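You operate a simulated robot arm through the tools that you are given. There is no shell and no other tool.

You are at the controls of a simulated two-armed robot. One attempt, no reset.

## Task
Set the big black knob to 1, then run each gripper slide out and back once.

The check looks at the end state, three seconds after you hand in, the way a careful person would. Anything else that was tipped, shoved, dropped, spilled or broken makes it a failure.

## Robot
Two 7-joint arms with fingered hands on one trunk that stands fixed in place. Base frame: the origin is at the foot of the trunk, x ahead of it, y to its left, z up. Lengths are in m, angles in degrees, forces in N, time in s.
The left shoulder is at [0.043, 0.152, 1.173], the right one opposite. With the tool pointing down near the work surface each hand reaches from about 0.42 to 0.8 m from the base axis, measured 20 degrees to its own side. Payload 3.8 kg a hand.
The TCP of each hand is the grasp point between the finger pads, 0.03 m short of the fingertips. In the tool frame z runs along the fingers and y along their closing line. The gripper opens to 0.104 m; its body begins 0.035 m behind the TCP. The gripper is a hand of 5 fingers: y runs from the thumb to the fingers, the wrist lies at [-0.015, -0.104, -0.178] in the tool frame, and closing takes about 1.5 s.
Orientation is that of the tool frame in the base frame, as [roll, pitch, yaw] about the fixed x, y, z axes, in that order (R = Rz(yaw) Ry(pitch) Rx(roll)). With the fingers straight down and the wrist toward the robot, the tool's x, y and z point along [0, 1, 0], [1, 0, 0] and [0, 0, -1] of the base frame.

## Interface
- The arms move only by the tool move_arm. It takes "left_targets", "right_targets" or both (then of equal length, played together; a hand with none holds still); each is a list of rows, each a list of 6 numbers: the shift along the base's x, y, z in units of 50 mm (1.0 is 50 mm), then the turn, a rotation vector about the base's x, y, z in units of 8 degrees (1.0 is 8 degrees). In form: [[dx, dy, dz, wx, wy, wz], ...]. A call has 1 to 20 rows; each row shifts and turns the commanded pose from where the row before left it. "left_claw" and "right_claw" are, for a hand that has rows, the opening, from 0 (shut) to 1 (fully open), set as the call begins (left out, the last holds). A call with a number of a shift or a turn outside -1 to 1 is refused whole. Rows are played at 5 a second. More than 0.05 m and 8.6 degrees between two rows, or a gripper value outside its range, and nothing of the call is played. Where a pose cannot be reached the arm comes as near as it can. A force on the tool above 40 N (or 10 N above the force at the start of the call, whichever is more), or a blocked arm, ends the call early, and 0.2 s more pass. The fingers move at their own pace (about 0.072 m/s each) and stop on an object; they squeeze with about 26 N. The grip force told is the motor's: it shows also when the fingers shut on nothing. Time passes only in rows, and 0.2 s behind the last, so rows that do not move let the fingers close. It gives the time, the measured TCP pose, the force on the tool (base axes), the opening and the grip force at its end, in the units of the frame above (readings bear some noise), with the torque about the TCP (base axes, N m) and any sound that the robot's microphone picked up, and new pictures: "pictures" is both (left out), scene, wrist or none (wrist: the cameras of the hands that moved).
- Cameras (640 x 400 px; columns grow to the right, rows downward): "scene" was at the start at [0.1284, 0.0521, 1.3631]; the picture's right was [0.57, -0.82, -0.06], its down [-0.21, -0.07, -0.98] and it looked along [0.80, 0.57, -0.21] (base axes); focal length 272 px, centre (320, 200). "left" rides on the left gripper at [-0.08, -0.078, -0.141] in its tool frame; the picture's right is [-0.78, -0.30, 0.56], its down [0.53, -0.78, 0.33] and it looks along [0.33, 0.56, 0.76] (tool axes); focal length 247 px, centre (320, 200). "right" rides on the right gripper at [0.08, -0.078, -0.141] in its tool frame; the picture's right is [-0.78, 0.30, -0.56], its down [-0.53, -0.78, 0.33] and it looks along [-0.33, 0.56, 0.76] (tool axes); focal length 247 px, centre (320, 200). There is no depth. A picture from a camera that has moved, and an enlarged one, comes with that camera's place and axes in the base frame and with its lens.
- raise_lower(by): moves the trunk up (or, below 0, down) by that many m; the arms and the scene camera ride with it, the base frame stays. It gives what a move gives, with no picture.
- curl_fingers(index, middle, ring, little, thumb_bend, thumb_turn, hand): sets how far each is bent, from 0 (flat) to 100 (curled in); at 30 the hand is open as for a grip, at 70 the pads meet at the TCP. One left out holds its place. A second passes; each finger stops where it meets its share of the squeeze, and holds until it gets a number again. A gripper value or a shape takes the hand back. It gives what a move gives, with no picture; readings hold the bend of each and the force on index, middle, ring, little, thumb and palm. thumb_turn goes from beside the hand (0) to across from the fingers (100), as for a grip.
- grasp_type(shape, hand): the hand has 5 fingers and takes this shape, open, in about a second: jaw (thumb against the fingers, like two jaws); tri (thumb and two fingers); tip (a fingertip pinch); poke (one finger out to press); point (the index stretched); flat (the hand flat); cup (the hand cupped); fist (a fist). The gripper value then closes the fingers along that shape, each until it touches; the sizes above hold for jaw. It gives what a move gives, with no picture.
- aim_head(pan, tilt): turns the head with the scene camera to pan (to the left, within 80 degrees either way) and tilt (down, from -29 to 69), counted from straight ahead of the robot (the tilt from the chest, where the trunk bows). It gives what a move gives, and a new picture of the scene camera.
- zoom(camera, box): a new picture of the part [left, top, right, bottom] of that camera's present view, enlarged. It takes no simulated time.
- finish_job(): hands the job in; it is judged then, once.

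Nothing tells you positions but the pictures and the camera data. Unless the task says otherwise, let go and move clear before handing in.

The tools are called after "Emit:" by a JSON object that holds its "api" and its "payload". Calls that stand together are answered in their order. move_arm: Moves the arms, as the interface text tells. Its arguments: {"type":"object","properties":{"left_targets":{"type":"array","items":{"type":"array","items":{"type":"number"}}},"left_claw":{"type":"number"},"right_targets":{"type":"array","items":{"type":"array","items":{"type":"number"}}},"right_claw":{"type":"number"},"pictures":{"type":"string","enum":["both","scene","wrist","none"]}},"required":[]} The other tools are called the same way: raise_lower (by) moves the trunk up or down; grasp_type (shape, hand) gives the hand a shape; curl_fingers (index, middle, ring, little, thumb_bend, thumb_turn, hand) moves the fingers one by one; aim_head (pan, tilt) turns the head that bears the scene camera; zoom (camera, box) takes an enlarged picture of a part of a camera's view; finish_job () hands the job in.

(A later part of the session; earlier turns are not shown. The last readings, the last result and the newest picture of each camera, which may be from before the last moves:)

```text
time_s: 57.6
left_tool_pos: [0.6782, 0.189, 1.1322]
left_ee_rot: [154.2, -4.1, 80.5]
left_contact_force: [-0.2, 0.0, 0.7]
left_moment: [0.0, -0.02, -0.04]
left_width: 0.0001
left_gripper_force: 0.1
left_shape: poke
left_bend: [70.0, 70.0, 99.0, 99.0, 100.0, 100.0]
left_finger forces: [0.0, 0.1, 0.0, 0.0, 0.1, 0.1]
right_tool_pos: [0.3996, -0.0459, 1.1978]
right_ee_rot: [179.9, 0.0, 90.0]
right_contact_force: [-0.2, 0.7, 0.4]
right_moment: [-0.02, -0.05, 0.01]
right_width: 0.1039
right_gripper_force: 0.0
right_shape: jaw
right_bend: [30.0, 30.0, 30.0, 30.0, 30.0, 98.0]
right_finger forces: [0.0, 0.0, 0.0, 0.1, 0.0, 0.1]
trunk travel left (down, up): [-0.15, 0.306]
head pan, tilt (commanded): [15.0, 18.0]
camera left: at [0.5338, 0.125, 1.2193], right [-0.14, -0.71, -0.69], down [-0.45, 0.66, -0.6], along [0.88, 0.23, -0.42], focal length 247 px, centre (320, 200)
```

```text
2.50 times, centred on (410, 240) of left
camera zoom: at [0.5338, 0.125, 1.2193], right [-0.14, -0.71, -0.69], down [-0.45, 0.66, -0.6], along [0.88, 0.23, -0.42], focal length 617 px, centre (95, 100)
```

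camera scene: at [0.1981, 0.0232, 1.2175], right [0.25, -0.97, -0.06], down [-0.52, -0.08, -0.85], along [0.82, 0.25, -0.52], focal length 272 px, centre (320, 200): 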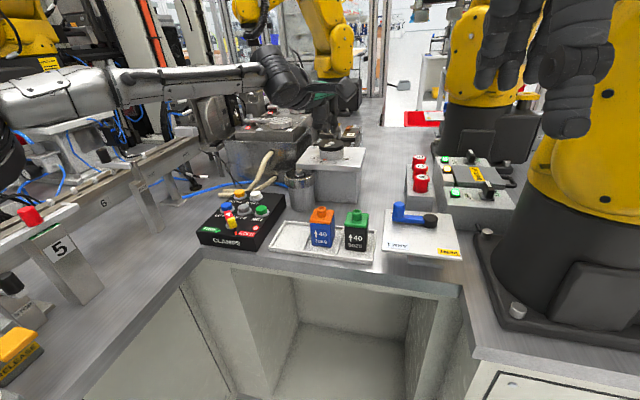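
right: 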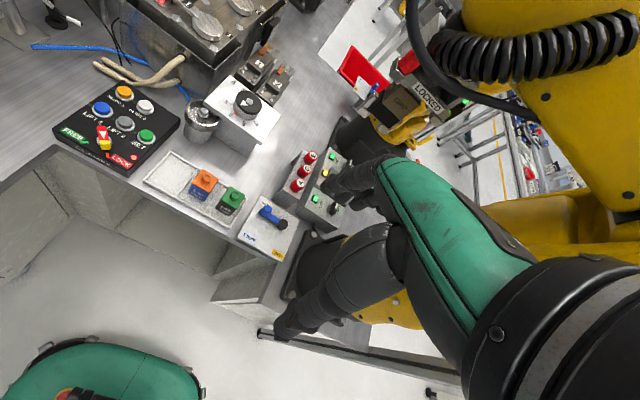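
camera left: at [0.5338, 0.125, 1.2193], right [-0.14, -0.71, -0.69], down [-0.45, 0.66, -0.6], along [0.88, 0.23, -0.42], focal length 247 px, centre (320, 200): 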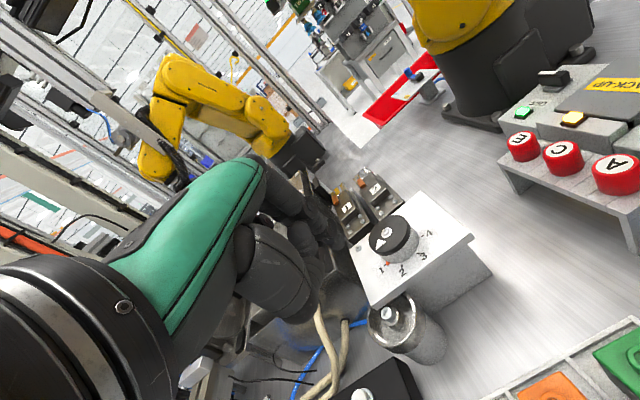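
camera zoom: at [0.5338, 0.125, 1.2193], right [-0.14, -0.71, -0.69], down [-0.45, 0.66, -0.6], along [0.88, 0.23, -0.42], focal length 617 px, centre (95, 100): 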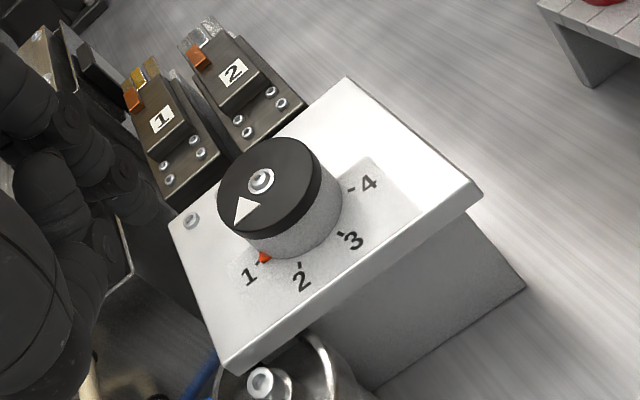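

The pointer looks a few degrees short of tick 1. I'll zoom in tightly to measure the remaining angle.

Emit:
{"api": "zoom", "payload": {"camera": "right", "box": [205, 18, 265, 62]}}

Emit:
{"api": "zoom", "payload": {"camera": "scene", "box": [312, 138, 346, 166]}}

Emit:
{"api": "zoom", "payload": {"camera": "left", "box": [360, 205, 450, 285]}}

```text
9.09 times, centred on (235, 40) of right
camera zoom: at [0.321, 0.0344, 1.3403], right [0.3, -0.78, 0.56], down [-0.78, -0.54, -0.33], along [0.56, -0.33, -0.76], focal length 2245 px, centre (1093, 1654)
```

zoom: 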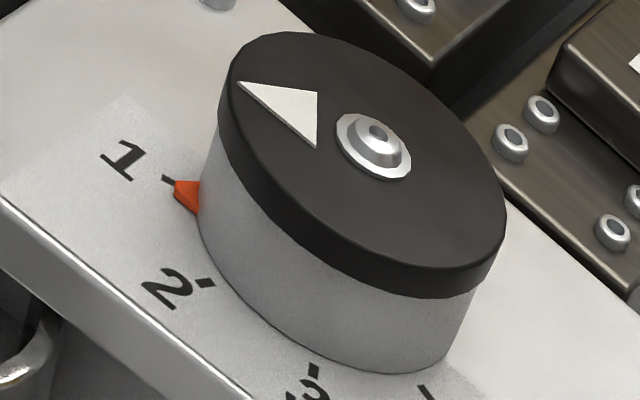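

```text
14.29 times, centred on (329, 152) of scene
camera zoom: at [0.1976, 0.0238, 1.2175], right [0.25, -0.97, -0.06], down [-0.52, -0.08, -0.85], along [0.82, 0.25, -0.52], focal length 3880 px, centre (191, 886)
```

zoom: 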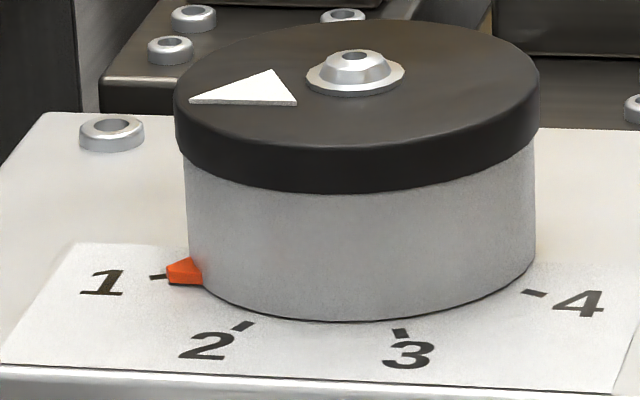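

```text
5.00 times, centred on (405, 245) of left
camera zoom: at [0.5338, 0.125, 1.2193], right [-0.14, -0.71, -0.69], down [-0.45, 0.66, -0.6], along [0.88, 0.23, -0.42], focal length 1235 px, centre (-105, -25)
```

zoom: 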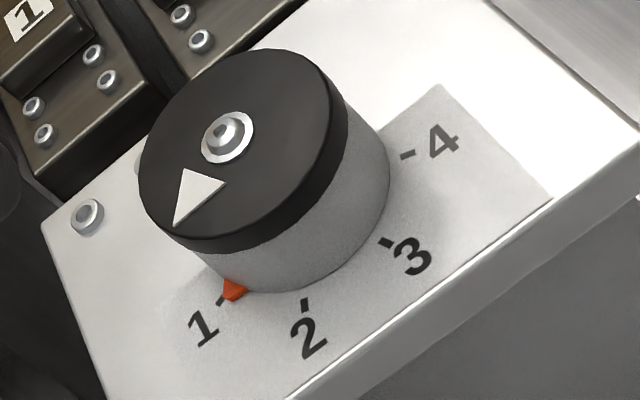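

The ticks work out to 112.5°, 157.5° and so on, and the pointer measures about 118°, so it needs roughly 6° more. I'll repeat a short press-and-drag of about 5 mm.

Emit:
{"api": "move_arm", "payload": {"left_targets": [[0.49, -0.25, -0.48, 0, 0, 0], [0.49, -0.25, -0.48, 0, 0, 0], [0.49, -0.25, -0.48, 0, 0, 0], [0, 0, -0.4, 0, 0, 0], [0, 0, -0.25, 0, 0, 0], [0, 0, -0.08, 0, 0, 0], [0, 0, 0, 0, 0, 0]], "pictures": "none"}}

```text
time_s: 59.2
left_tool_pos: [0.7551, 0.1516, 1.0237]
left_ee_rot: [154.0, -4.2, 80.5]
left_contact_force: [0.6, -0.7, 4.2]
left_moment: [0.02, -0.04, -0.01]
left_width: 0.0
left_gripper_force: 0.1
left_shape: poke
left_bend: [70.0, 70.0, 99.0, 99.0, 100.0, 100.0]
left_finger forces: [0.1, 3.2, 0.0, 0.0, 0.1, 0.0]
right_tool_pos: [0.3985, -0.0462, 1.1973]
right_ee_rot: [180.0, 0.0, 90.0]
right_contact_force: [-0.4, 0.1, 0.4]
right_moment: [0.02, 0.01, -0.04]
right_width: 0.1039
right_gripper_force: 0.1
right_shape: jaw
right_bend: [30.0, 30.0, 30.0, 30.0, 30.0, 98.0]
right_finger forces: [0.0, 0.0, 0.0, 0.0, 0.1, 0.0]
trunk travel left (down, up): [-0.15, 0.306]
head pan, tilt (commanded): [15.0, 18.0]
```

Light contact made. Now press to about 20 N and drag 5 mm left.

Emit:
{"api": "move_arm", "payload": {"left_targets": [[0, 0, -0.06, 0, 0, 0], [0, 0, -0.05, 0, 0, 0], [0, 0.05, 0, 0, 0, 0], [0, 0.05, 0, 0, 0, 0], [0, 0, 0, 0, 0, 0]], "pictures": "none"}}

Emit:
{"api": "zoom", "payload": {"camera": "scene", "box": [312, 138, 346, 166]}}

```text
time_s: 60.4
left_tool_pos: [0.753, 0.1541, 1.023]
left_ee_rot: [153.8, -4.3, 80.5]
left_contact_force: [0.2, -5.1, 19.4]
left_moment: [-0.04, -0.3, -0.02]
left_width: 0.0
left_gripper_force: 0.0
left_shape: poke
left_bend: [70.0, 70.0, 99.0, 99.0, 100.0, 100.0]
left_finger forces: [0.0, 19.1, 0.0, 0.0, 0.1, 0.0]
right_tool_pos: [0.398, -0.0474, 1.1995]
right_ee_rot: [179.9, -0.1, 90.0]
right_contact_force: [-0.4, -0.5, -0.3]
right_moment: [-0.01, 0.03, 0.0]
right_width: 0.1038
right_gripper_force: 0.0
right_shape: jaw
right_bend: [30.0, 30.0, 30.0, 30.0, 30.0, 98.0]
right_finger forces: [0.0, 0.0, 0.1, 0.0, 0.0, 0.0]
trunk travel left (down, up): [-0.15, 0.306]
head pan, tilt (commanded): [15.0, 18.0]
```

```text
14.29 times, centred on (329, 152) of scene
camera zoom: at [0.1958, 0.0218, 1.218], right [0.25, -0.97, -0.06], down [-0.52, -0.08, -0.85], along [0.82, 0.25, -0.52], focal length 3880 px, centre (191, 886)
```

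zoom: 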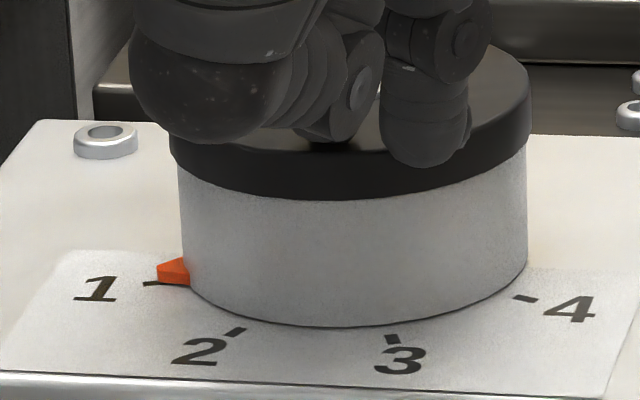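

The pointer moved a few more degrees. I'll lift clear and recheck from above.

Emit:
{"api": "move_arm", "payload": {"left_targets": [[0, 0, 0.2, 0, 0, 0], [0, 0, 0.6, 0, 0, 0], [-0.4, 0, 0.6, 0, 0, 0], [-0.5, 0.3, 0.5, 0, 0, 0], [-0.5, 0.3, 0.4, 0, 0, 0]], "pictures": "none"}}

Emit:
{"api": "zoom", "payload": {"camera": "right", "box": [205, 18, 265, 62]}}

Emit:
{"api": "zoom", "payload": {"camera": "scene", "box": [312, 138, 346, 166]}}

Emit:
{"api": "zoom", "payload": {"camera": "left", "box": [360, 205, 450, 285]}}

```text
time_s: 61.6
left_tool_pos: [0.6829, 0.1877, 1.1363]
left_ee_rot: [154.1, -4.3, 80.6]
left_contact_force: [-0.5, 0.2, -0.2]
left_moment: [0.0, 0.04, 0.01]
left_width: 0.0001
left_gripper_force: 0.0
left_shape: poke
left_bend: [70.0, 70.0, 99.0, 99.0, 100.0, 100.0]
left_finger forces: [0.0, 0.0, 0.1, 0.0, 0.0, 0.0]
right_tool_pos: [0.399, -0.0455, 1.199]
right_ee_rot: [179.9, 0.0, 90.1]
right_contact_force: [-0.8, 0.0, -0.3]
right_moment: [-0.05, -0.02, -0.02]
right_width: 0.1037
right_gripper_force: 0.0
right_shape: jaw
right_bend: [30.0, 30.0, 30.0, 30.0, 30.0, 98.0]
right_finger forces: [0.0, 0.0, 0.1, 0.0, 0.0, 0.0]
trunk travel left (down, up): [-0.15, 0.306]
head pan, tilt (commanded): [15.0, 18.0]
```

```text
9.09 times, centred on (235, 40) of right
camera zoom: at [0.321, 0.0344, 1.3403], right [0.3, -0.78, 0.56], down [-0.78, -0.53, -0.33], along [0.56, -0.33, -0.76], focal length 2245 px, centre (1093, 1654)
```

zoom: 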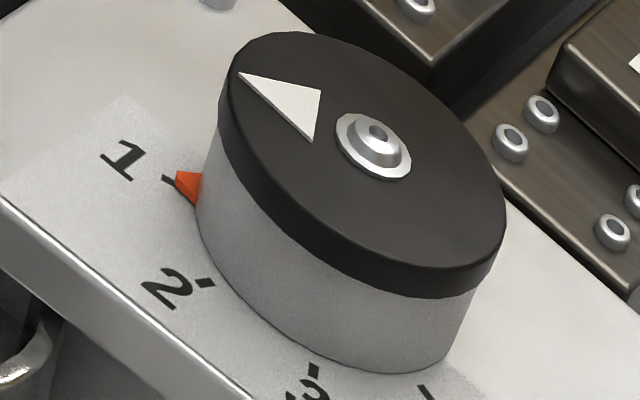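

```text
14.29 times, centred on (329, 152) of scene
camera zoom: at [0.1976, 0.0238, 1.2175], right [0.25, -0.97, -0.06], down [-0.52, -0.08, -0.85], along [0.82, 0.25, -0.52], focal length 3880 px, centre (191, 886)
```

zoom: 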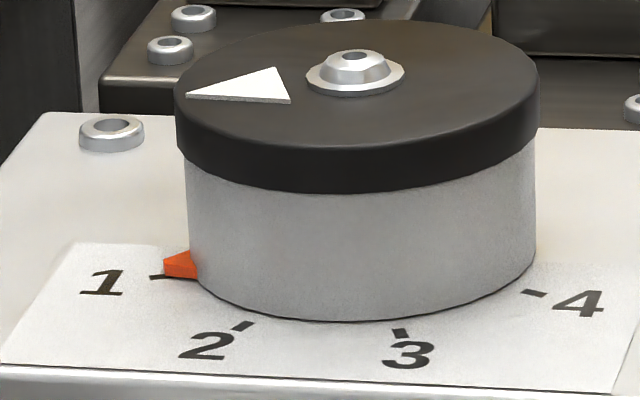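

```text
5.00 times, centred on (405, 245) of left
camera zoom: at [0.5382, 0.1234, 1.2226], right [-0.14, -0.71, -0.69], down [-0.45, 0.66, -0.6], along [0.88, 0.23, -0.42], focal length 1235 px, centre (-105, -25)
```

zoom: 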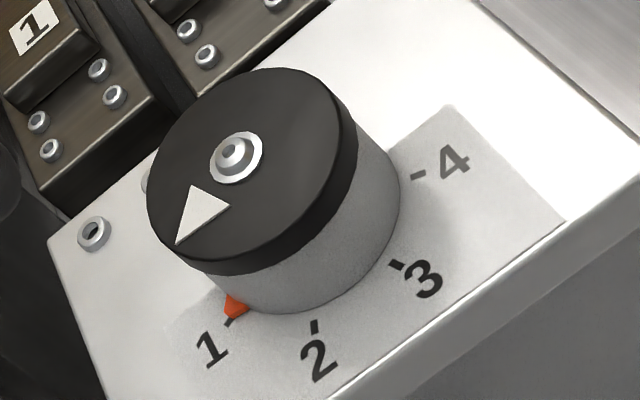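

The arrow now measures about 112°, right on 1 — the knob is set. Next come the SLIDE 1 and SLIDE 2 buttons on the CLAMPS panel; I'll take close views to locate them accurately.

Emit:
{"api": "zoom", "payload": {"camera": "scene", "box": [195, 175, 295, 255]}}

Emit:
{"api": "zoom", "payload": {"camera": "right", "box": [40, 0, 180, 100]}}

Emit:
{"api": "zoom", "payload": {"camera": "left", "box": [250, 300, 450, 400]}}

```text
5.00 times, centred on (245, 215) of scene
camera zoom: at [0.1976, 0.0238, 1.2175], right [0.25, -0.97, -0.06], down [-0.52, -0.08, -0.85], along [0.82, 0.25, -0.52], focal length 1358 px, centre (695, 125)
```

zoom: 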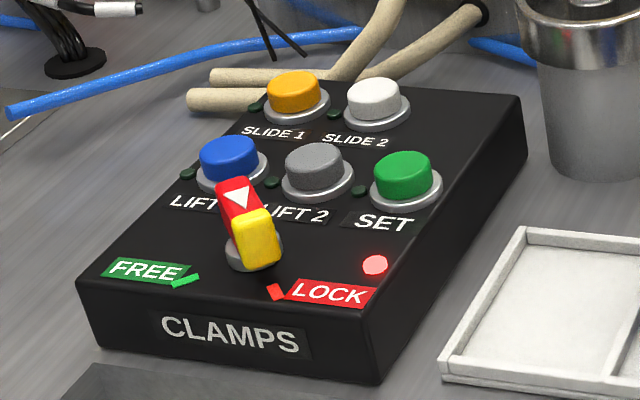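

```text
4.00 times, centred on (110, 50) of right
camera zoom: at [0.321, 0.0344, 1.3403], right [0.3, -0.78, 0.56], down [-0.78, -0.53, -0.33], along [0.56, -0.33, -0.76], focal length 988 px, centre (1160, 800)
```

zoom: 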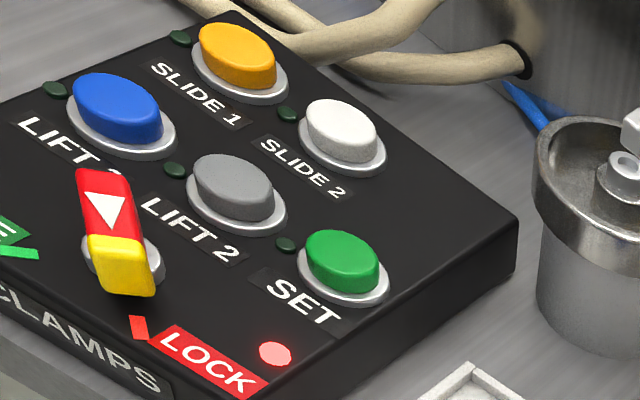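

```text
3.20 times, centred on (350, 350) of left
camera zoom: at [0.5382, 0.1234, 1.2226], right [-0.14, -0.71, -0.69], down [-0.45, 0.66, -0.6], along [0.88, 0.23, -0.42], focal length 790 px, centre (224, -280)
```

zoom: 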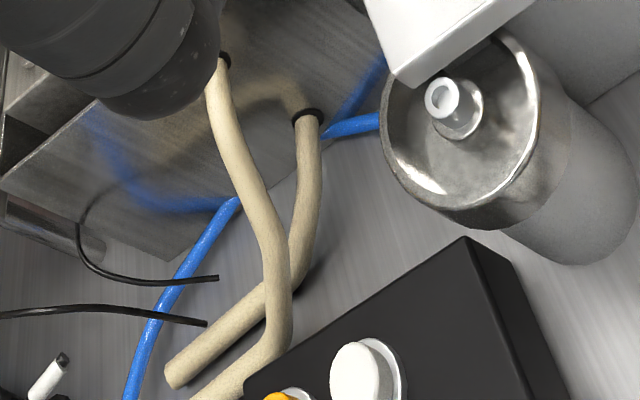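

SLIDE 1's top is near [0.680, 0.364, 0.916] and SLIDE 2's near [0.682, 0.325, 0.915]. I'll bring the hand over there, nearly vertical and yawed so that the wrist stays inboard and the elbow keeps off the post, checking for any trunk shift on the way.

Emit:
{"api": "move_arm", "payload": {"left_targets": [[0, 0.4, 0, 0, 0.833, 0], [0, 0.4, 0, 0, 0.833, 0], [0, 0.4, 0, 0, 0.833, 0], [0, 0.4, 0, 0, 0, 1], [0, 0.4, 0, 0, 0, 1]], "pictures": "both"}}

```text
time_s: 62.8
left_tool_pos: [0.6832, 0.2868, 1.1342]
left_ee_rot: [174.0, -0.7, 95.8]
left_contact_force: [-0.2, 0.3, 0.8]
left_moment: [0.0, 0.0, -0.02]
left_width: 0.0
left_gripper_force: 0.1
left_shape: poke
left_bend: [70.0, 70.0, 99.0, 99.0, 100.0, 100.0]
left_finger forces: [0.0, 0.1, 0.1, 0.0, 0.0, 0.1]
right_tool_pos: [0.4008, -0.0464, 1.1983]
right_ee_rot: [179.9, 0.0, 89.9]
right_contact_force: [1.0, -0.3, -0.1]
right_moment: [0.04, -0.01, 0.01]
right_width: 0.1037
right_gripper_force: 0.0
right_shape: jaw
right_bend: [30.0, 30.0, 30.0, 30.0, 30.0, 98.0]
right_finger forces: [0.0, 0.0, 0.0, 0.0, 0.0, 0.0]
trunk travel left (down, up): [-0.15, 0.306]
head pan, tilt (commanded): [15.0, 18.0]
camera scene: at [0.1988, 0.0234, 1.2173], right [0.25, -0.97, -0.06], down [-0.52, -0.08, -0.85], along [0.82, 0.25, -0.52], focal length 272 px, centre (320, 200)
camera left: at [0.5986, 0.1953, 1.2647], right [-0.16, -0.79, -0.6], down [-0.79, 0.46, -0.41], along [0.6, 0.41, -0.69], focal length 247 px, centre (320, 200)
```

scene: 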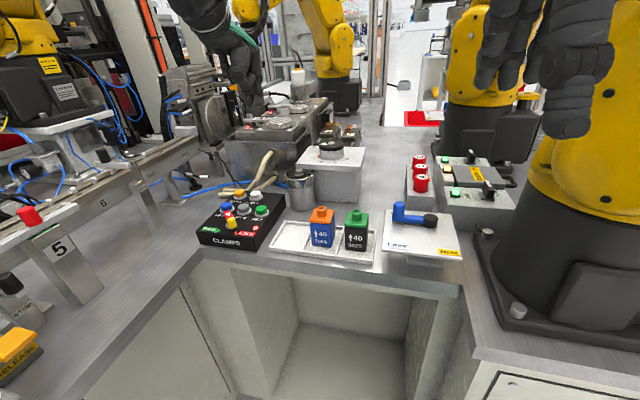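
left: 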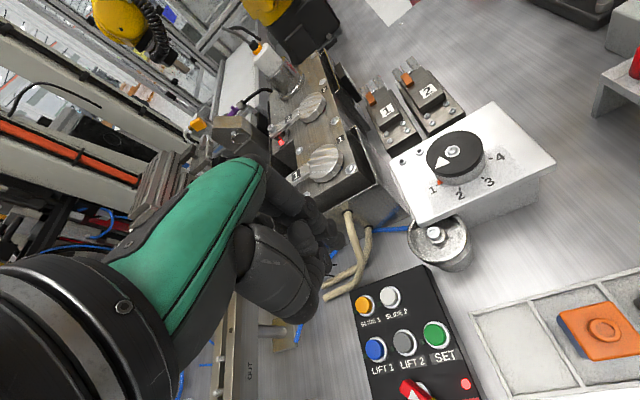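

No trunk shift, and the left camera confirms the button positions. I'll continue over SLIDE 1 and come down to about 5 cm above it.

Emit:
{"api": "move_arm", "payload": {"left_targets": [[0, 0.33, -0.65, 0, 0, 0.5], [0, 0.33, -0.65, 0, 0, 0.5], [0, 0.33, -0.65, 0, 0, 0.5], [0, 0.33, -0.65, 0, 0, 0.5], [0, 0, 0, 0, 0, 0]], "pictures": "both"}}

Emit:
{"api": "zoom", "payload": {"camera": "scene", "box": [190, 130, 310, 250]}}

Emit:
{"api": "zoom", "payload": {"camera": "left", "box": [230, 180, 470, 380]}}

Emit:
{"api": "zoom", "payload": {"camera": "right", "box": [20, 0, 200, 110]}}

```text
time_s: 64.0
left_tool_pos: [0.6828, 0.3522, 1.0029]
left_ee_rot: [173.7, -0.9, 111.9]
left_contact_force: [-0.4, -0.6, 0.3]
left_moment: [-0.01, -0.03, -0.01]
left_width: 0.0001
left_gripper_force: 0.0
left_shape: poke
left_bend: [70.0, 70.0, 99.0, 99.0, 100.0, 100.0]
left_finger forces: [0.1, 0.0, 0.0, 0.1, 0.1, 0.1]
right_tool_pos: [0.4004, -0.0467, 1.1974]
right_ee_rot: [-180.0, 0.0, 90.0]
right_contact_force: [-0.2, 0.2, -0.5]
right_moment: [0.02, 0.0, 0.01]
right_width: 0.1038
right_gripper_force: 0.0
right_shape: jaw
right_bend: [30.0, 30.0, 30.0, 30.0, 30.0, 98.0]
right_finger forces: [0.0, 0.0, 0.1, 0.0, 0.0, 0.1]
trunk travel left (down, up): [-0.15, 0.306]
head pan, tilt (commanded): [15.0, 18.0]
camera scene: at [0.1986, 0.0231, 1.2174], right [0.25, -0.97, -0.06], down [-0.52, -0.08, -0.85], along [0.82, 0.25, -0.52], focal length 272 px, centre (320, 200)
camera left: at [0.626, 0.2404, 1.1336], right [0.07, -0.8, -0.6], down [-0.88, 0.23, -0.41], along [0.46, 0.56, -0.69], focal length 247 px, centre (320, 200)
```

scene: 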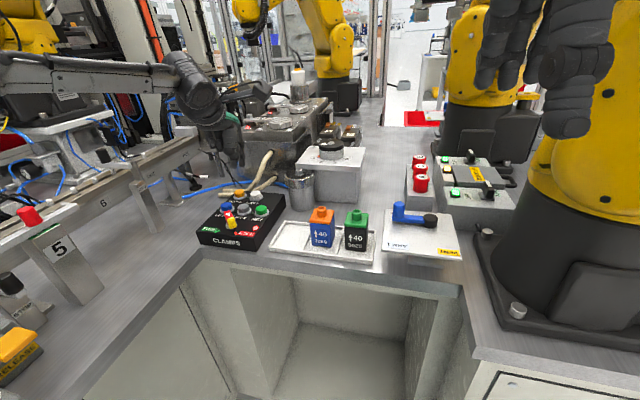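
left: 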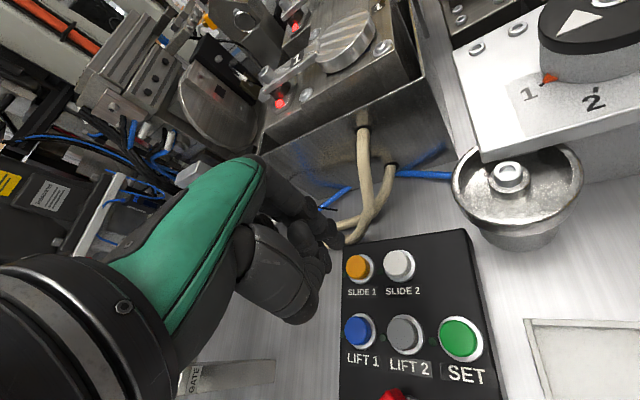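

```text
3.33 times, centred on (250, 190) of scene
camera zoom: at [0.1986, 0.0231, 1.2174], right [0.25, -0.97, -0.06], down [-0.52, -0.08, -0.85], along [0.82, 0.25, -0.52], focal length 905 px, centre (553, 233)
```

zoom: 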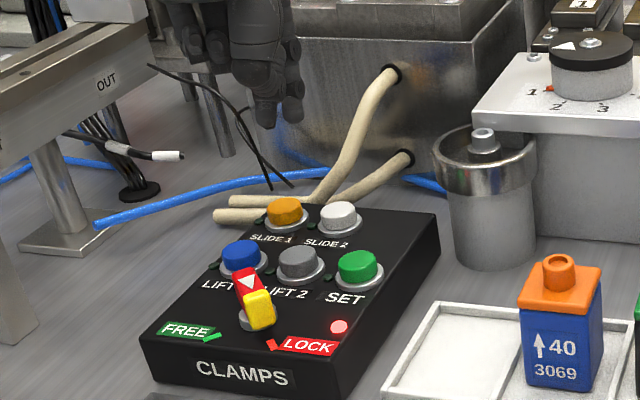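

```text
2.00 times, centred on (350, 280) of left
camera zoom: at [0.626, 0.2404, 1.1336], right [0.07, -0.8, -0.6], down [-0.88, 0.23, -0.41], along [0.46, 0.56, -0.69], focal length 494 px, centre (260, 40)
```

zoom: 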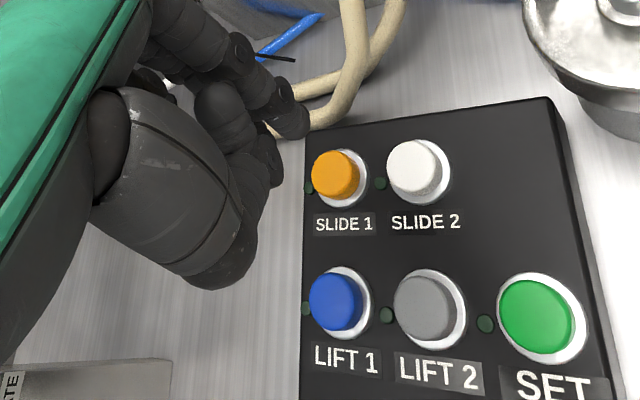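

```text
3.56 times, centred on (110, 55) of right
camera zoom: at [0.3223, 0.0336, 1.34], right [0.3, -0.78, 0.56], down [-0.78, -0.53, -0.33], along [0.56, -0.33, -0.76], focal length 878 px, centre (1067, 716)
```

zoom: 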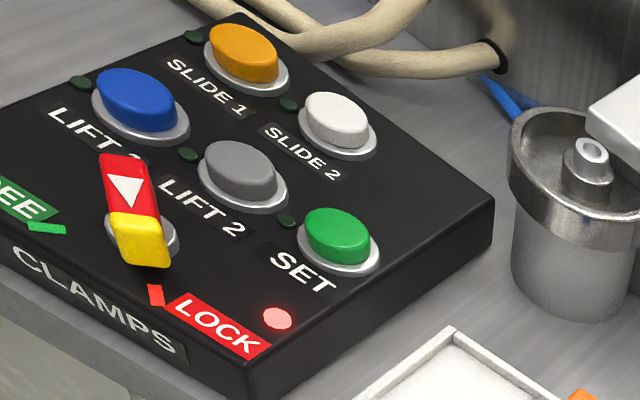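

The middle fingertip is right above the SLIDE 1 button. I'll lower most of the way, then press gently while watching the force and listening for a click.

Emit:
{"api": "move_arm", "payload": {"left_targets": [[-0.03, 0, -0.5, 0, 0, 0], [0, 0, -0.45, 0, 0, 0], [0, 0, 0, 0, 0, 0]], "pictures": "none"}}

Emit:
{"api": "zoom", "payload": {"camera": "left", "box": [250, 180, 410, 320]}}

Emit:
{"api": "zoom", "payload": {"camera": "scene", "box": [200, 150, 280, 220]}}

```text
time_s: 64.8
left_tool_pos: [0.6818, 0.3529, 0.9555]
left_ee_rot: [173.8, -0.9, 111.9]
left_contact_force: [0.9, -1.2, -0.4]
left_moment: [0.03, 0.01, 0.01]
left_width: 0.0001
left_gripper_force: 0.0
left_shape: poke
left_bend: [70.0, 70.0, 99.0, 99.0, 100.0, 100.0]
left_finger forces: [0.0, 0.0, 0.0, 0.0, 0.0, 0.1]
right_tool_pos: [0.3998, -0.0459, 1.1977]
right_ee_rot: [180.0, -0.1, 90.0]
right_contact_force: [0.3, -0.1, 0.7]
right_moment: [-0.02, 0.0, -0.02]
right_width: 0.1038
right_gripper_force: 0.1
right_shape: jaw
right_bend: [30.0, 30.0, 30.0, 30.0, 30.0, 98.0]
right_finger forces: [0.1, 0.0, 0.0, 0.0, 0.0, 0.1]
trunk travel left (down, up): [-0.15, 0.306]
head pan, tilt (commanded): [15.0, 18.0]
```

```text
2.86 times, centred on (330, 250) of left
camera zoom: at [0.6251, 0.2416, 1.0857], right [0.07, -0.8, -0.6], down [-0.88, 0.23, -0.41], along [0.46, 0.56, -0.69], focal length 706 px, centre (291, 57)
```

zoom: 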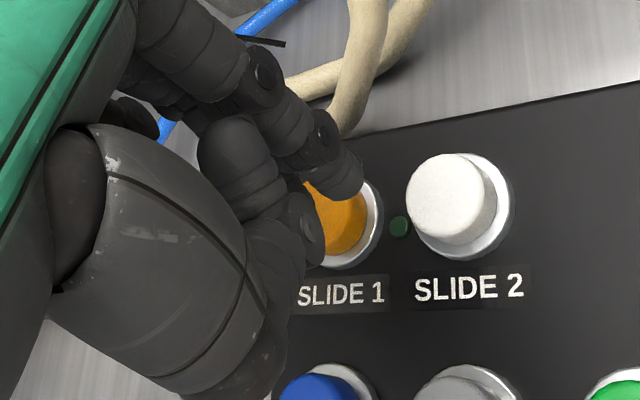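

```text
5.71 times, centred on (240, 185) of scene
camera zoom: at [0.1987, 0.0233, 1.2173], right [0.25, -0.97, -0.06], down [-0.52, -0.08, -0.85], along [0.82, 0.25, -0.52], focal length 1552 px, centre (777, 286)
```

zoom: 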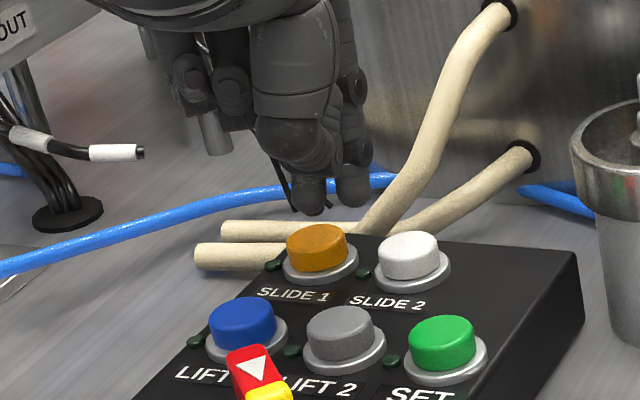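

The middle fingertip is directly over the orange button, with the index well clear to the side. Pressing now in small steps.

Emit:
{"api": "move_arm", "payload": {"left_targets": [[0, 0, -0.06, 0, 0, 0], [0, 0, -0.06, 0, 0, 0], [0, 0, -0.06, 0, 0, 0], [0, 0, -0.06, 0, 0, 0]], "pictures": "none"}}

```text
time_s: 65.8
left_tool_pos: [0.6827, 0.3523, 0.9426]
left_ee_rot: [173.8, -0.7, 111.7]
left_contact_force: [0.4, -0.1, -0.4]
left_moment: [0.01, -0.01, 0.01]
left_width: 0.0
left_gripper_force: 0.1
left_shape: poke
left_bend: [70.0, 70.0, 99.0, 99.0, 100.0, 100.0]
left_finger forces: [0.0, 0.0, 0.0, 0.0, 0.0, 0.1]
right_tool_pos: [0.4007, -0.0466, 1.1967]
right_ee_rot: [180.0, -0.1, 89.9]
right_contact_force: [-0.8, 0.2, 1.0]
right_moment: [0.01, 0.03, 0.05]
right_width: 0.1039
right_gripper_force: 0.2
right_shape: jaw
right_bend: [30.0, 30.0, 30.0, 30.0, 30.0, 98.0]
right_finger forces: [0.0, 0.0, 0.0, 0.0, 0.0, 0.0]
trunk travel left (down, up): [-0.15, 0.306]
head pan, tilt (commanded): [15.0, 18.0]
```

Emit:
{"api": "move_arm", "payload": {"left_targets": [[0, 0, -0.04, 0, 0, 0], [0, 0, -0.04, 0, 0, 0]], "pictures": "none"}}

Emit:
{"api": "zoom", "payload": {"camera": "scene", "box": [200, 150, 280, 220]}}

```text
time_s: 66.4
left_tool_pos: [0.6826, 0.3524, 0.9385]
left_ee_rot: [173.8, -0.9, 111.8]
left_contact_force: [0.1, 0.6, 1.2]
left_moment: [0.05, 0.01, 0.01]
left_width: 0.0
left_gripper_force: 0.0
left_shape: poke
left_bend: [70.0, 70.0, 99.0, 99.0, 100.0, 100.0]
left_finger forces: [0.0, 1.0, 0.0, 0.0, 0.1, 0.1]
right_tool_pos: [0.3991, -0.0474, 1.1979]
right_ee_rot: [180.0, 0.0, 90.0]
right_contact_force: [-0.6, 0.5, 0.4]
right_moment: [0.02, 0.0, 0.02]
right_width: 0.1037
right_gripper_force: 0.0
right_shape: jaw
right_bend: [30.0, 30.0, 30.0, 30.0, 30.0, 98.0]
right_finger forces: [0.0, 0.1, 0.0, 0.1, 0.0, 0.0]
trunk travel left (down, up): [-0.15, 0.306]
head pan, tilt (commanded): [15.0, 18.0]
```

```text
5.71 times, centred on (240, 185) of scene
camera zoom: at [0.1988, 0.0234, 1.2173], right [0.25, -0.97, -0.06], down [-0.52, -0.08, -0.85], along [0.82, 0.25, -0.52], focal length 1552 px, centre (777, 286)
```

zoom: 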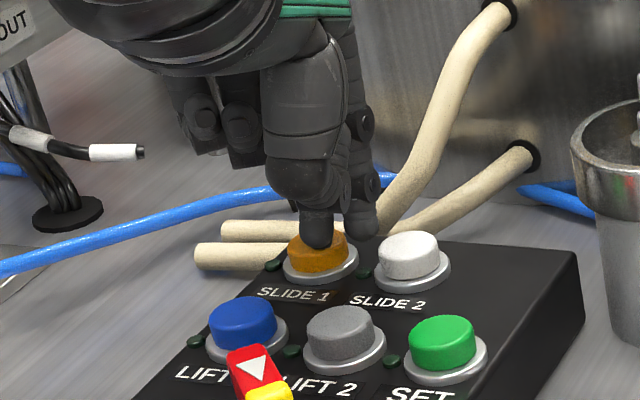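

The fingertip is centred on the orange button with light contact. Pressing on a few millimetres.

Emit:
{"api": "move_arm", "payload": {"left_targets": [[0, 0, -0.04, 0, 0, 0], [0, 0, -0.04, 0, 0, 0]], "pictures": "none"}}

Emit:
{"api": "zoom", "payload": {"camera": "scene", "box": [200, 100, 380, 220]}}

```text
time_s: 67.0
left_tool_pos: [0.6818, 0.352, 0.9373]
left_ee_rot: [173.7, -0.8, 111.7]
left_contact_force: [0.9, 0.8, 2.7]
left_moment: [0.06, -0.03, -0.01]
left_width: 0.0
left_gripper_force: 0.0
left_shape: poke
left_bend: [70.0, 70.0, 99.0, 99.0, 100.0, 100.0]
left_finger forces: [0.1, 3.1, 0.0, 0.0, 0.1, 0.0]
right_tool_pos: [0.3999, -0.0464, 1.1986]
right_ee_rot: [180.0, 0.0, 90.0]
right_contact_force: [-0.9, 0.1, 0.4]
right_moment: [0.0, -0.03, -0.01]
right_width: 0.1038
right_gripper_force: 0.0
right_shape: jaw
right_bend: [30.0, 30.0, 30.0, 30.0, 30.0, 98.0]
right_finger forces: [0.0, 0.0, 0.0, 0.1, 0.0, 0.1]
trunk travel left (down, up): [-0.15, 0.306]
head pan, tilt (commanded): [15.0, 18.0]
heard: click
```

```text
3.33 times, centred on (290, 160) of scene
camera zoom: at [0.1985, 0.0233, 1.2174], right [0.25, -0.97, -0.06], down [-0.52, -0.08, -0.85], along [0.82, 0.25, -0.52], focal length 905 px, centre (420, 333)
```

zoom: 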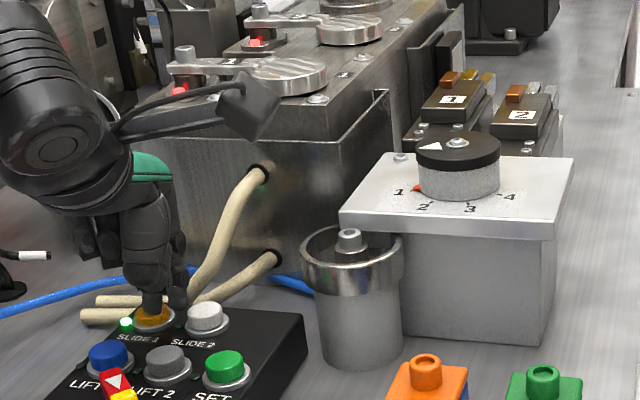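

A click was heard and the SLIDE 1 lamp lit green. I'll hold still a moment and watch carriage 1.

Emit:
{"api": "move_arm", "payload": {"left_targets": [[0, 0, 0, 0, 0, 0], [0, 0, 0, 0, 0, 0], [0, 0, 0, 0, 0, 0]], "pictures": "none"}}

Emit:
{"api": "zoom", "payload": {"camera": "scene", "box": [200, 100, 380, 220]}}

Emit:
{"api": "zoom", "payload": {"camera": "scene", "box": [310, 110, 370, 155]}}

```text
time_s: 67.8
left_tool_pos: [0.6827, 0.353, 0.935]
left_ee_rot: [173.8, -0.8, 111.7]
left_contact_force: [1.4, 0.7, 5.4]
left_moment: [0.12, -0.04, 0.01]
left_width: 0.0001
left_gripper_force: 0.1
left_shape: poke
left_bend: [70.0, 70.0, 99.0, 99.0, 100.0, 100.0]
left_finger forces: [0.0, 4.5, 0.0, 0.1, 0.1, 0.0]
right_tool_pos: [0.3993, -0.0474, 1.1977]
right_ee_rot: [180.0, 0.0, 90.0]
right_contact_force: [-0.2, 0.4, 1.0]
right_moment: [0.01, -0.01, 0.05]
right_width: 0.104
right_gripper_force: 0.0
right_shape: jaw
right_bend: [30.0, 30.0, 30.0, 30.0, 30.0, 98.0]
right_finger forces: [0.0, 0.0, 0.1, 0.1, 0.0, 0.1]
trunk travel left (down, up): [-0.15, 0.306]
head pan, tilt (commanded): [15.0, 18.0]
```

```text
3.33 times, centred on (290, 160) of scene
camera zoom: at [0.1985, 0.0232, 1.2174], right [0.25, -0.97, -0.06], down [-0.52, -0.08, -0.85], along [0.82, 0.25, -0.52], focal length 905 px, centre (420, 333)
```

zoom: 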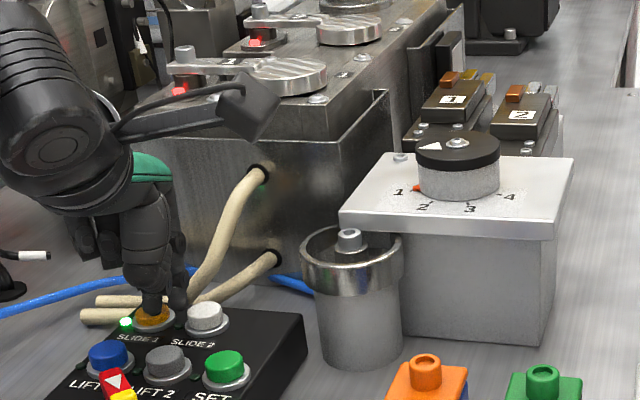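

```text
8.89 times, centred on (340, 132) of scene
camera zoom: at [0.1985, 0.0232, 1.2174], right [0.25, -0.97, -0.06], down [-0.52, -0.08, -0.85], along [0.82, 0.25, -0.52], focal length 2414 px, centre (142, 800)
```

zoom: 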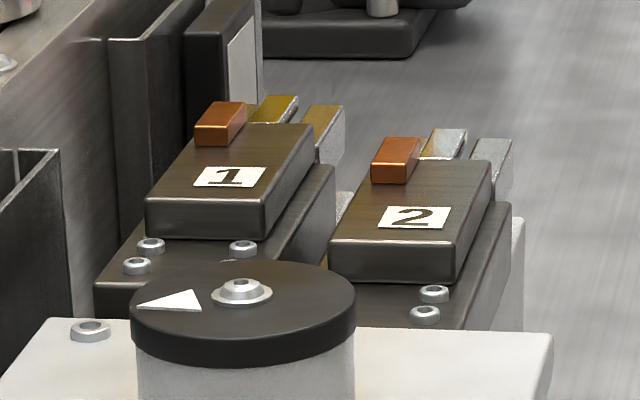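

Carriage 1 has moved out by about 16 mm compared with before (carriage 2 hasn't). I'll lift the finger and see whether it stays out or returns.

Emit:
{"api": "move_arm", "payload": {"left_targets": [[0, 0, 0.2, 0, 0, 0], [0, 0, 0.2, 0, 0, 0], [0, 0, 0, 0, 0, 0], [0, 0, 0, 0, 0, 0], [0, 0, 0, 0, 0, 0], [0, 0, 0, 0, 0, 0], [0, 0, 0, 0, 0, 0]], "pictures": "none"}}

Emit:
{"api": "zoom", "payload": {"camera": "scene", "box": [200, 100, 380, 220]}}

Emit:
{"api": "zoom", "payload": {"camera": "scene", "box": [310, 110, 370, 155]}}

Emit:
{"api": "zoom", "payload": {"camera": "right", "box": [20, 0, 200, 110]}}

```text
time_s: 69.4
left_tool_pos: [0.6815, 0.3531, 0.9562]
left_ee_rot: [173.8, -0.9, 111.8]
left_contact_force: [-0.1, 0.6, -0.5]
left_moment: [0.01, -0.01, -0.02]
left_width: 0.0002
left_gripper_force: 0.1
left_shape: poke
left_bend: [70.0, 70.0, 99.0, 99.0, 100.0, 100.0]
left_finger forces: [0.1, 0.0, 0.0, 0.0, 0.0, 0.0]
right_tool_pos: [0.3993, -0.0468, 1.1994]
right_ee_rot: [180.0, 0.0, 90.1]
right_contact_force: [0.3, -0.1, -0.1]
right_moment: [0.01, 0.01, -0.02]
right_width: 0.1037
right_gripper_force: 0.0
right_shape: jaw
right_bend: [30.0, 30.0, 30.0, 30.0, 30.0, 98.0]
right_finger forces: [0.1, 0.0, 0.1, 0.0, 0.0, 0.1]
trunk travel left (down, up): [-0.15, 0.306]
head pan, tilt (commanded): [15.0, 18.0]
```

```text
3.33 times, centred on (290, 160) of scene
camera zoom: at [0.1989, 0.0234, 1.2173], right [0.25, -0.97, -0.06], down [-0.52, -0.08, -0.85], along [0.82, 0.25, -0.52], focal length 905 px, centre (420, 333)
```

zoom: 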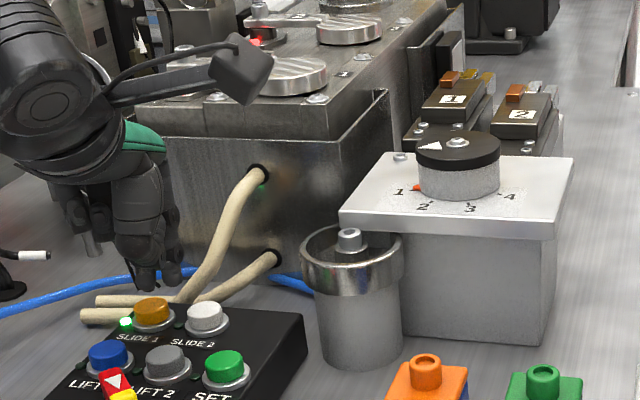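

```text
8.89 times, centred on (340, 132) of scene
camera zoom: at [0.1989, 0.0234, 1.2173], right [0.25, -0.97, -0.06], down [-0.52, -0.08, -0.85], along [0.82, 0.25, -0.52], focal length 2414 px, centre (142, 800)
```

zoom: 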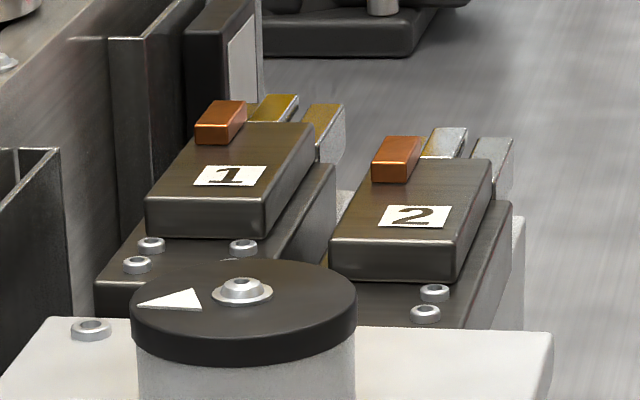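

```text
3.56 times, centred on (110, 55) of right
camera zoom: at [0.3226, 0.0339, 1.3399], right [0.3, -0.78, 0.56], down [-0.78, -0.53, -0.33], along [0.56, -0.33, -0.76], focal length 878 px, centre (1067, 716)
```

zoom: 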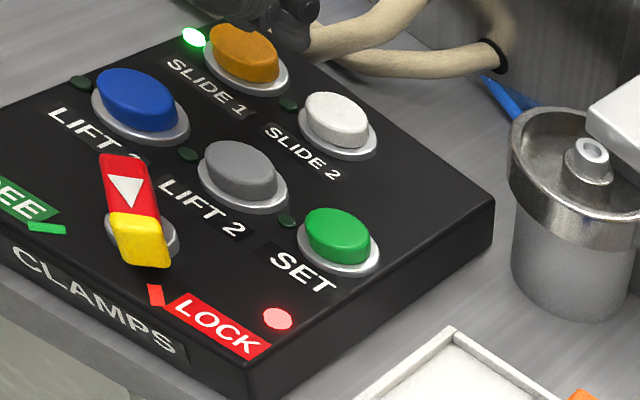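

The lamp stays on after release, so it's a toggle. I'll compare the carriage with the earlier identical right-camera view to be sure that it truly moved.

Emit:
{"api": "zoom", "payload": {"camera": "right", "box": [180, 0, 300, 80]}}

Emit:
{"api": "zoom", "payload": {"camera": "scene", "box": [300, 120, 360, 180]}}

```text
5.00 times, centred on (240, 40) of right
camera zoom: at [0.3226, 0.0339, 1.3399], right [0.3, -0.78, 0.56], down [-0.78, -0.53, -0.33], along [0.56, -0.33, -0.76], focal length 1235 px, centre (720, 1000)
```

zoom: 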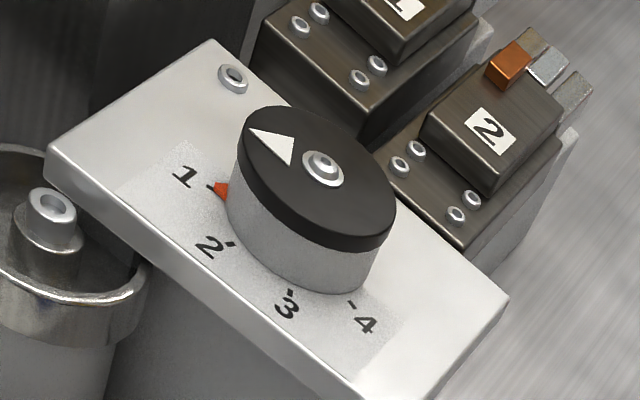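

```text
6.67 times, centred on (330, 150) of scene
camera zoom: at [0.1989, 0.0234, 1.2173], right [0.25, -0.97, -0.06], down [-0.52, -0.08, -0.85], along [0.82, 0.25, -0.52], focal length 1810 px, centre (253, 533)
```

zoom: 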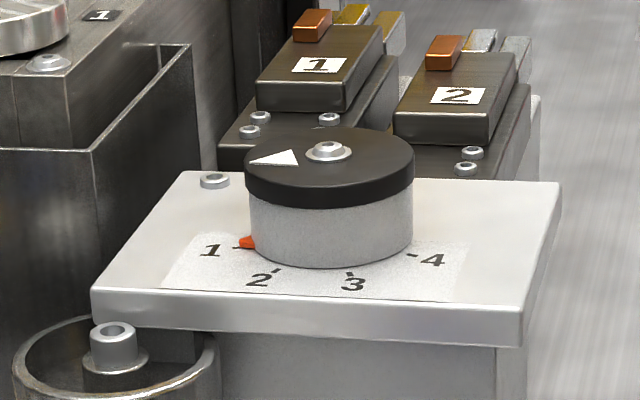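

Confirmed: carriage 1 is out (its label moved away, carriage 2 stayed). Now a second press of SLIDE 1 to bring it back.

Emit:
{"api": "move_arm", "payload": {"left_targets": [[0, 0, -0.2, 0, 0, 0], [0, 0, -0.12, 0, 0, 0], [0, 0, -0.08, 0, 0, 0], [0, 0, 0, 0, 0, 0], [0, 0, 0, 0, 0, 0]], "pictures": "none"}}

Emit:
{"api": "zoom", "payload": {"camera": "scene", "box": [200, 100, 380, 220]}}

```text
time_s: 70.6
left_tool_pos: [0.6826, 0.3521, 0.9371]
left_ee_rot: [173.9, -0.7, 111.8]
left_contact_force: [0.8, 0.5, 4.2]
left_moment: [0.04, 0.0, 0.0]
left_width: 0.0
left_gripper_force: 0.1
left_shape: poke
left_bend: [70.0, 70.0, 99.0, 99.0, 100.0, 100.0]
left_finger forces: [0.1, 4.0, 0.1, 0.1, 0.0, 0.0]
right_tool_pos: [0.3991, -0.0466, 1.1969]
right_ee_rot: [-180.0, 0.0, 90.0]
right_contact_force: [-0.3, 0.2, 0.1]
right_moment: [0.02, -0.01, -0.01]
right_width: 0.1036
right_gripper_force: 0.0
right_shape: jaw
right_bend: [30.0, 30.0, 30.0, 30.0, 30.0, 98.0]
right_finger forces: [0.1, 0.0, 0.0, 0.0, 0.0, 0.0]
trunk travel left (down, up): [-0.15, 0.306]
head pan, tilt (commanded): [15.0, 18.0]
heard: click
```

```text
3.33 times, centred on (290, 160) of scene
camera zoom: at [0.1985, 0.0232, 1.2174], right [0.25, -0.97, -0.06], down [-0.52, -0.08, -0.85], along [0.82, 0.25, -0.52], focal length 905 px, centre (420, 333)
```

zoom: 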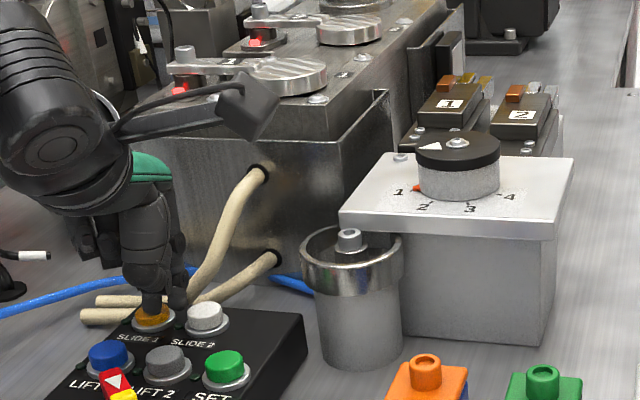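

Click, the lamp went out, and carriage 1 is back. Now I lift and shift 40 mm right to SLIDE 2.

Emit:
{"api": "move_arm", "payload": {"left_targets": [[0, 0, 0.4, 0, 0, 0], [0, -0.4, 0.1, 0, 0, 0], [0, -0.4, 0, 0, 0, 0], [0, 0, -0.1, 0, 0, 0], [0, 0, 0, 0, 0, 0]], "pictures": "none"}}

Emit:
{"api": "zoom", "payload": {"camera": "scene", "box": [200, 150, 280, 220]}}

Emit:
{"api": "zoom", "payload": {"camera": "left", "box": [250, 180, 410, 320]}}

Emit:
{"api": "zoom", "payload": {"camera": "scene", "box": [300, 120, 360, 180]}}

```text
time_s: 71.8
left_tool_pos: [0.6822, 0.3124, 0.9549]
left_ee_rot: [173.7, -0.9, 111.8]
left_contact_force: [-0.2, -1.0, 0.2]
left_moment: [0.02, 0.01, -0.03]
left_width: 0.0
left_gripper_force: 0.1
left_shape: poke
left_bend: [70.0, 70.0, 99.0, 99.0, 100.0, 100.0]
left_finger forces: [0.0, 0.0, 0.0, 0.0, 0.0, 0.2]
right_tool_pos: [0.4007, -0.0457, 1.1971]
right_ee_rot: [180.0, -0.1, 90.0]
right_contact_force: [-0.5, 0.4, -0.4]
right_moment: [-0.01, 0.0, -0.01]
right_width: 0.1039
right_gripper_force: 0.1
right_shape: jaw
right_bend: [30.0, 30.0, 30.0, 30.0, 30.0, 98.0]
right_finger forces: [0.0, 0.0, 0.0, 0.1, 0.0, 0.1]
trunk travel left (down, up): [-0.15, 0.306]
head pan, tilt (commanded): [15.0, 18.0]
```

```text
5.71 times, centred on (240, 185) of scene
camera zoom: at [0.1989, 0.0233, 1.2173], right [0.25, -0.97, -0.06], down [-0.52, -0.08, -0.85], along [0.82, 0.25, -0.52], focal length 1552 px, centre (777, 286)
```

zoom: 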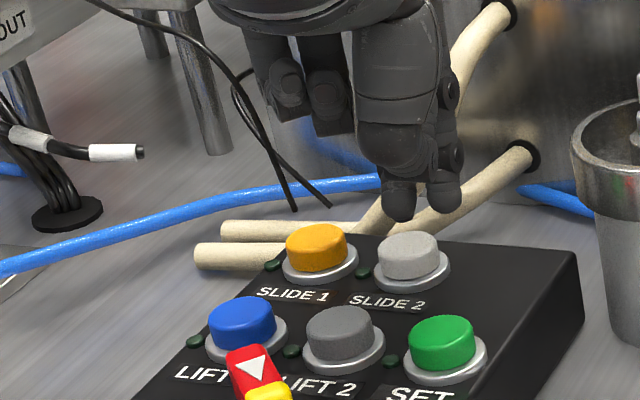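

```text
2.86 times, centred on (330, 250) of left
camera zoom: at [0.6255, 0.2016, 1.0858], right [0.07, -0.8, -0.6], down [-0.88, 0.23, -0.41], along [0.46, 0.55, -0.69], focal length 706 px, centre (291, 57)
```

zoom: 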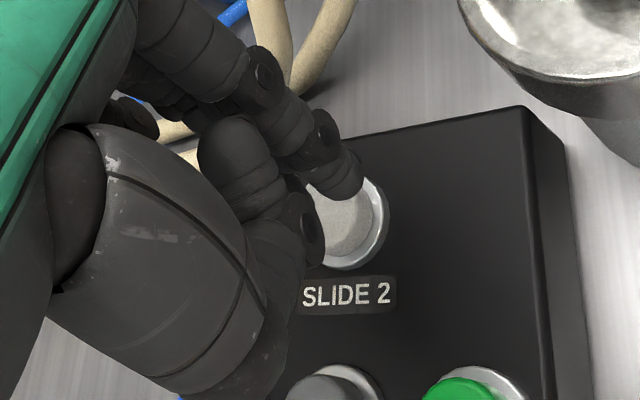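

```text
6.67 times, centred on (330, 150) of scene
camera zoom: at [0.1989, 0.0233, 1.2173], right [0.25, -0.97, -0.06], down [-0.52, -0.08, -0.85], along [0.82, 0.25, -0.52], focal length 1810 px, centre (253, 533)
```

zoom: 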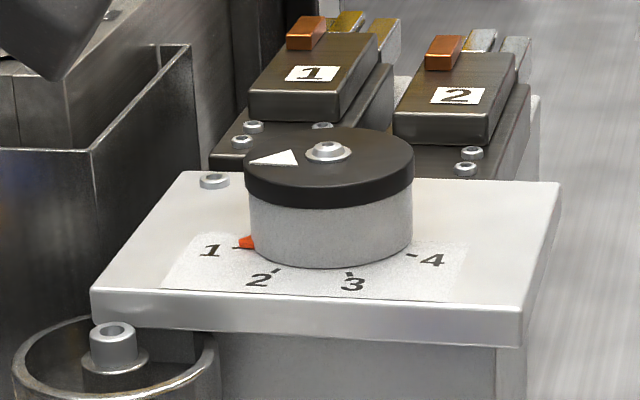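

Carriage 1 is home again, its lamp is off, and the fingertip is over the white button. Pressing SLIDE 2 the first time.

Emit:
{"api": "move_arm", "payload": {"left_targets": [[0, -0.03, -0.2, 0, 0, 0], [0, 0, -0.12, 0, 0, 0], [0, 0, -0.08, 0, 0, 0], [0, 0, 0, 0, 0, 0], [0, 0, 0, 0, 0, 0]], "pictures": "none"}}

Emit:
{"api": "zoom", "payload": {"camera": "scene", "box": [200, 100, 380, 220]}}

```text
time_s: 73.0
left_tool_pos: [0.6827, 0.3107, 0.9361]
left_ee_rot: [173.8, -0.8, 111.6]
left_contact_force: [1.2, -0.1, 4.6]
left_moment: [0.08, -0.02, -0.03]
left_width: 0.0
left_gripper_force: 0.1
left_shape: poke
left_bend: [70.0, 70.0, 99.0, 99.0, 100.0, 100.0]
left_finger forces: [0.1, 4.5, 0.0, 0.0, 0.0, 0.1]
right_tool_pos: [0.3995, -0.0468, 1.1985]
right_ee_rot: [-180.0, -0.1, 90.0]
right_contact_force: [0.0, 0.0, -0.6]
right_moment: [0.03, -0.01, 0.01]
right_width: 0.1038
right_gripper_force: 0.0
right_shape: jaw
right_bend: [30.0, 30.0, 30.0, 30.0, 30.0, 98.0]
right_finger forces: [0.1, 0.0, 0.0, 0.0, 0.0, 0.0]
trunk travel left (down, up): [-0.15, 0.306]
head pan, tilt (commanded): [15.0, 18.0]
heard: click
```

```text
3.33 times, centred on (290, 160) of scene
camera zoom: at [0.1985, 0.0232, 1.2174], right [0.25, -0.97, -0.06], down [-0.52, -0.08, -0.85], along [0.82, 0.25, -0.52], focal length 905 px, centre (420, 333)
```

zoom: 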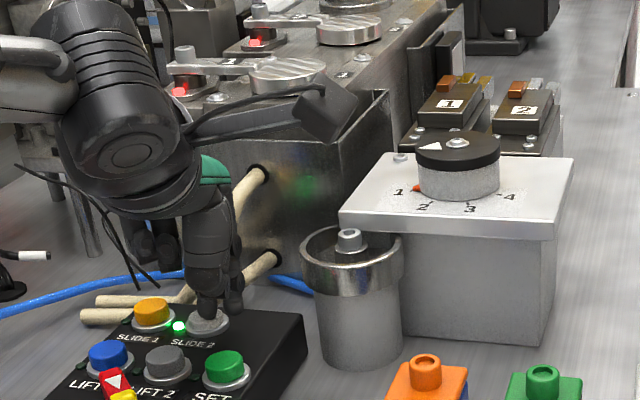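

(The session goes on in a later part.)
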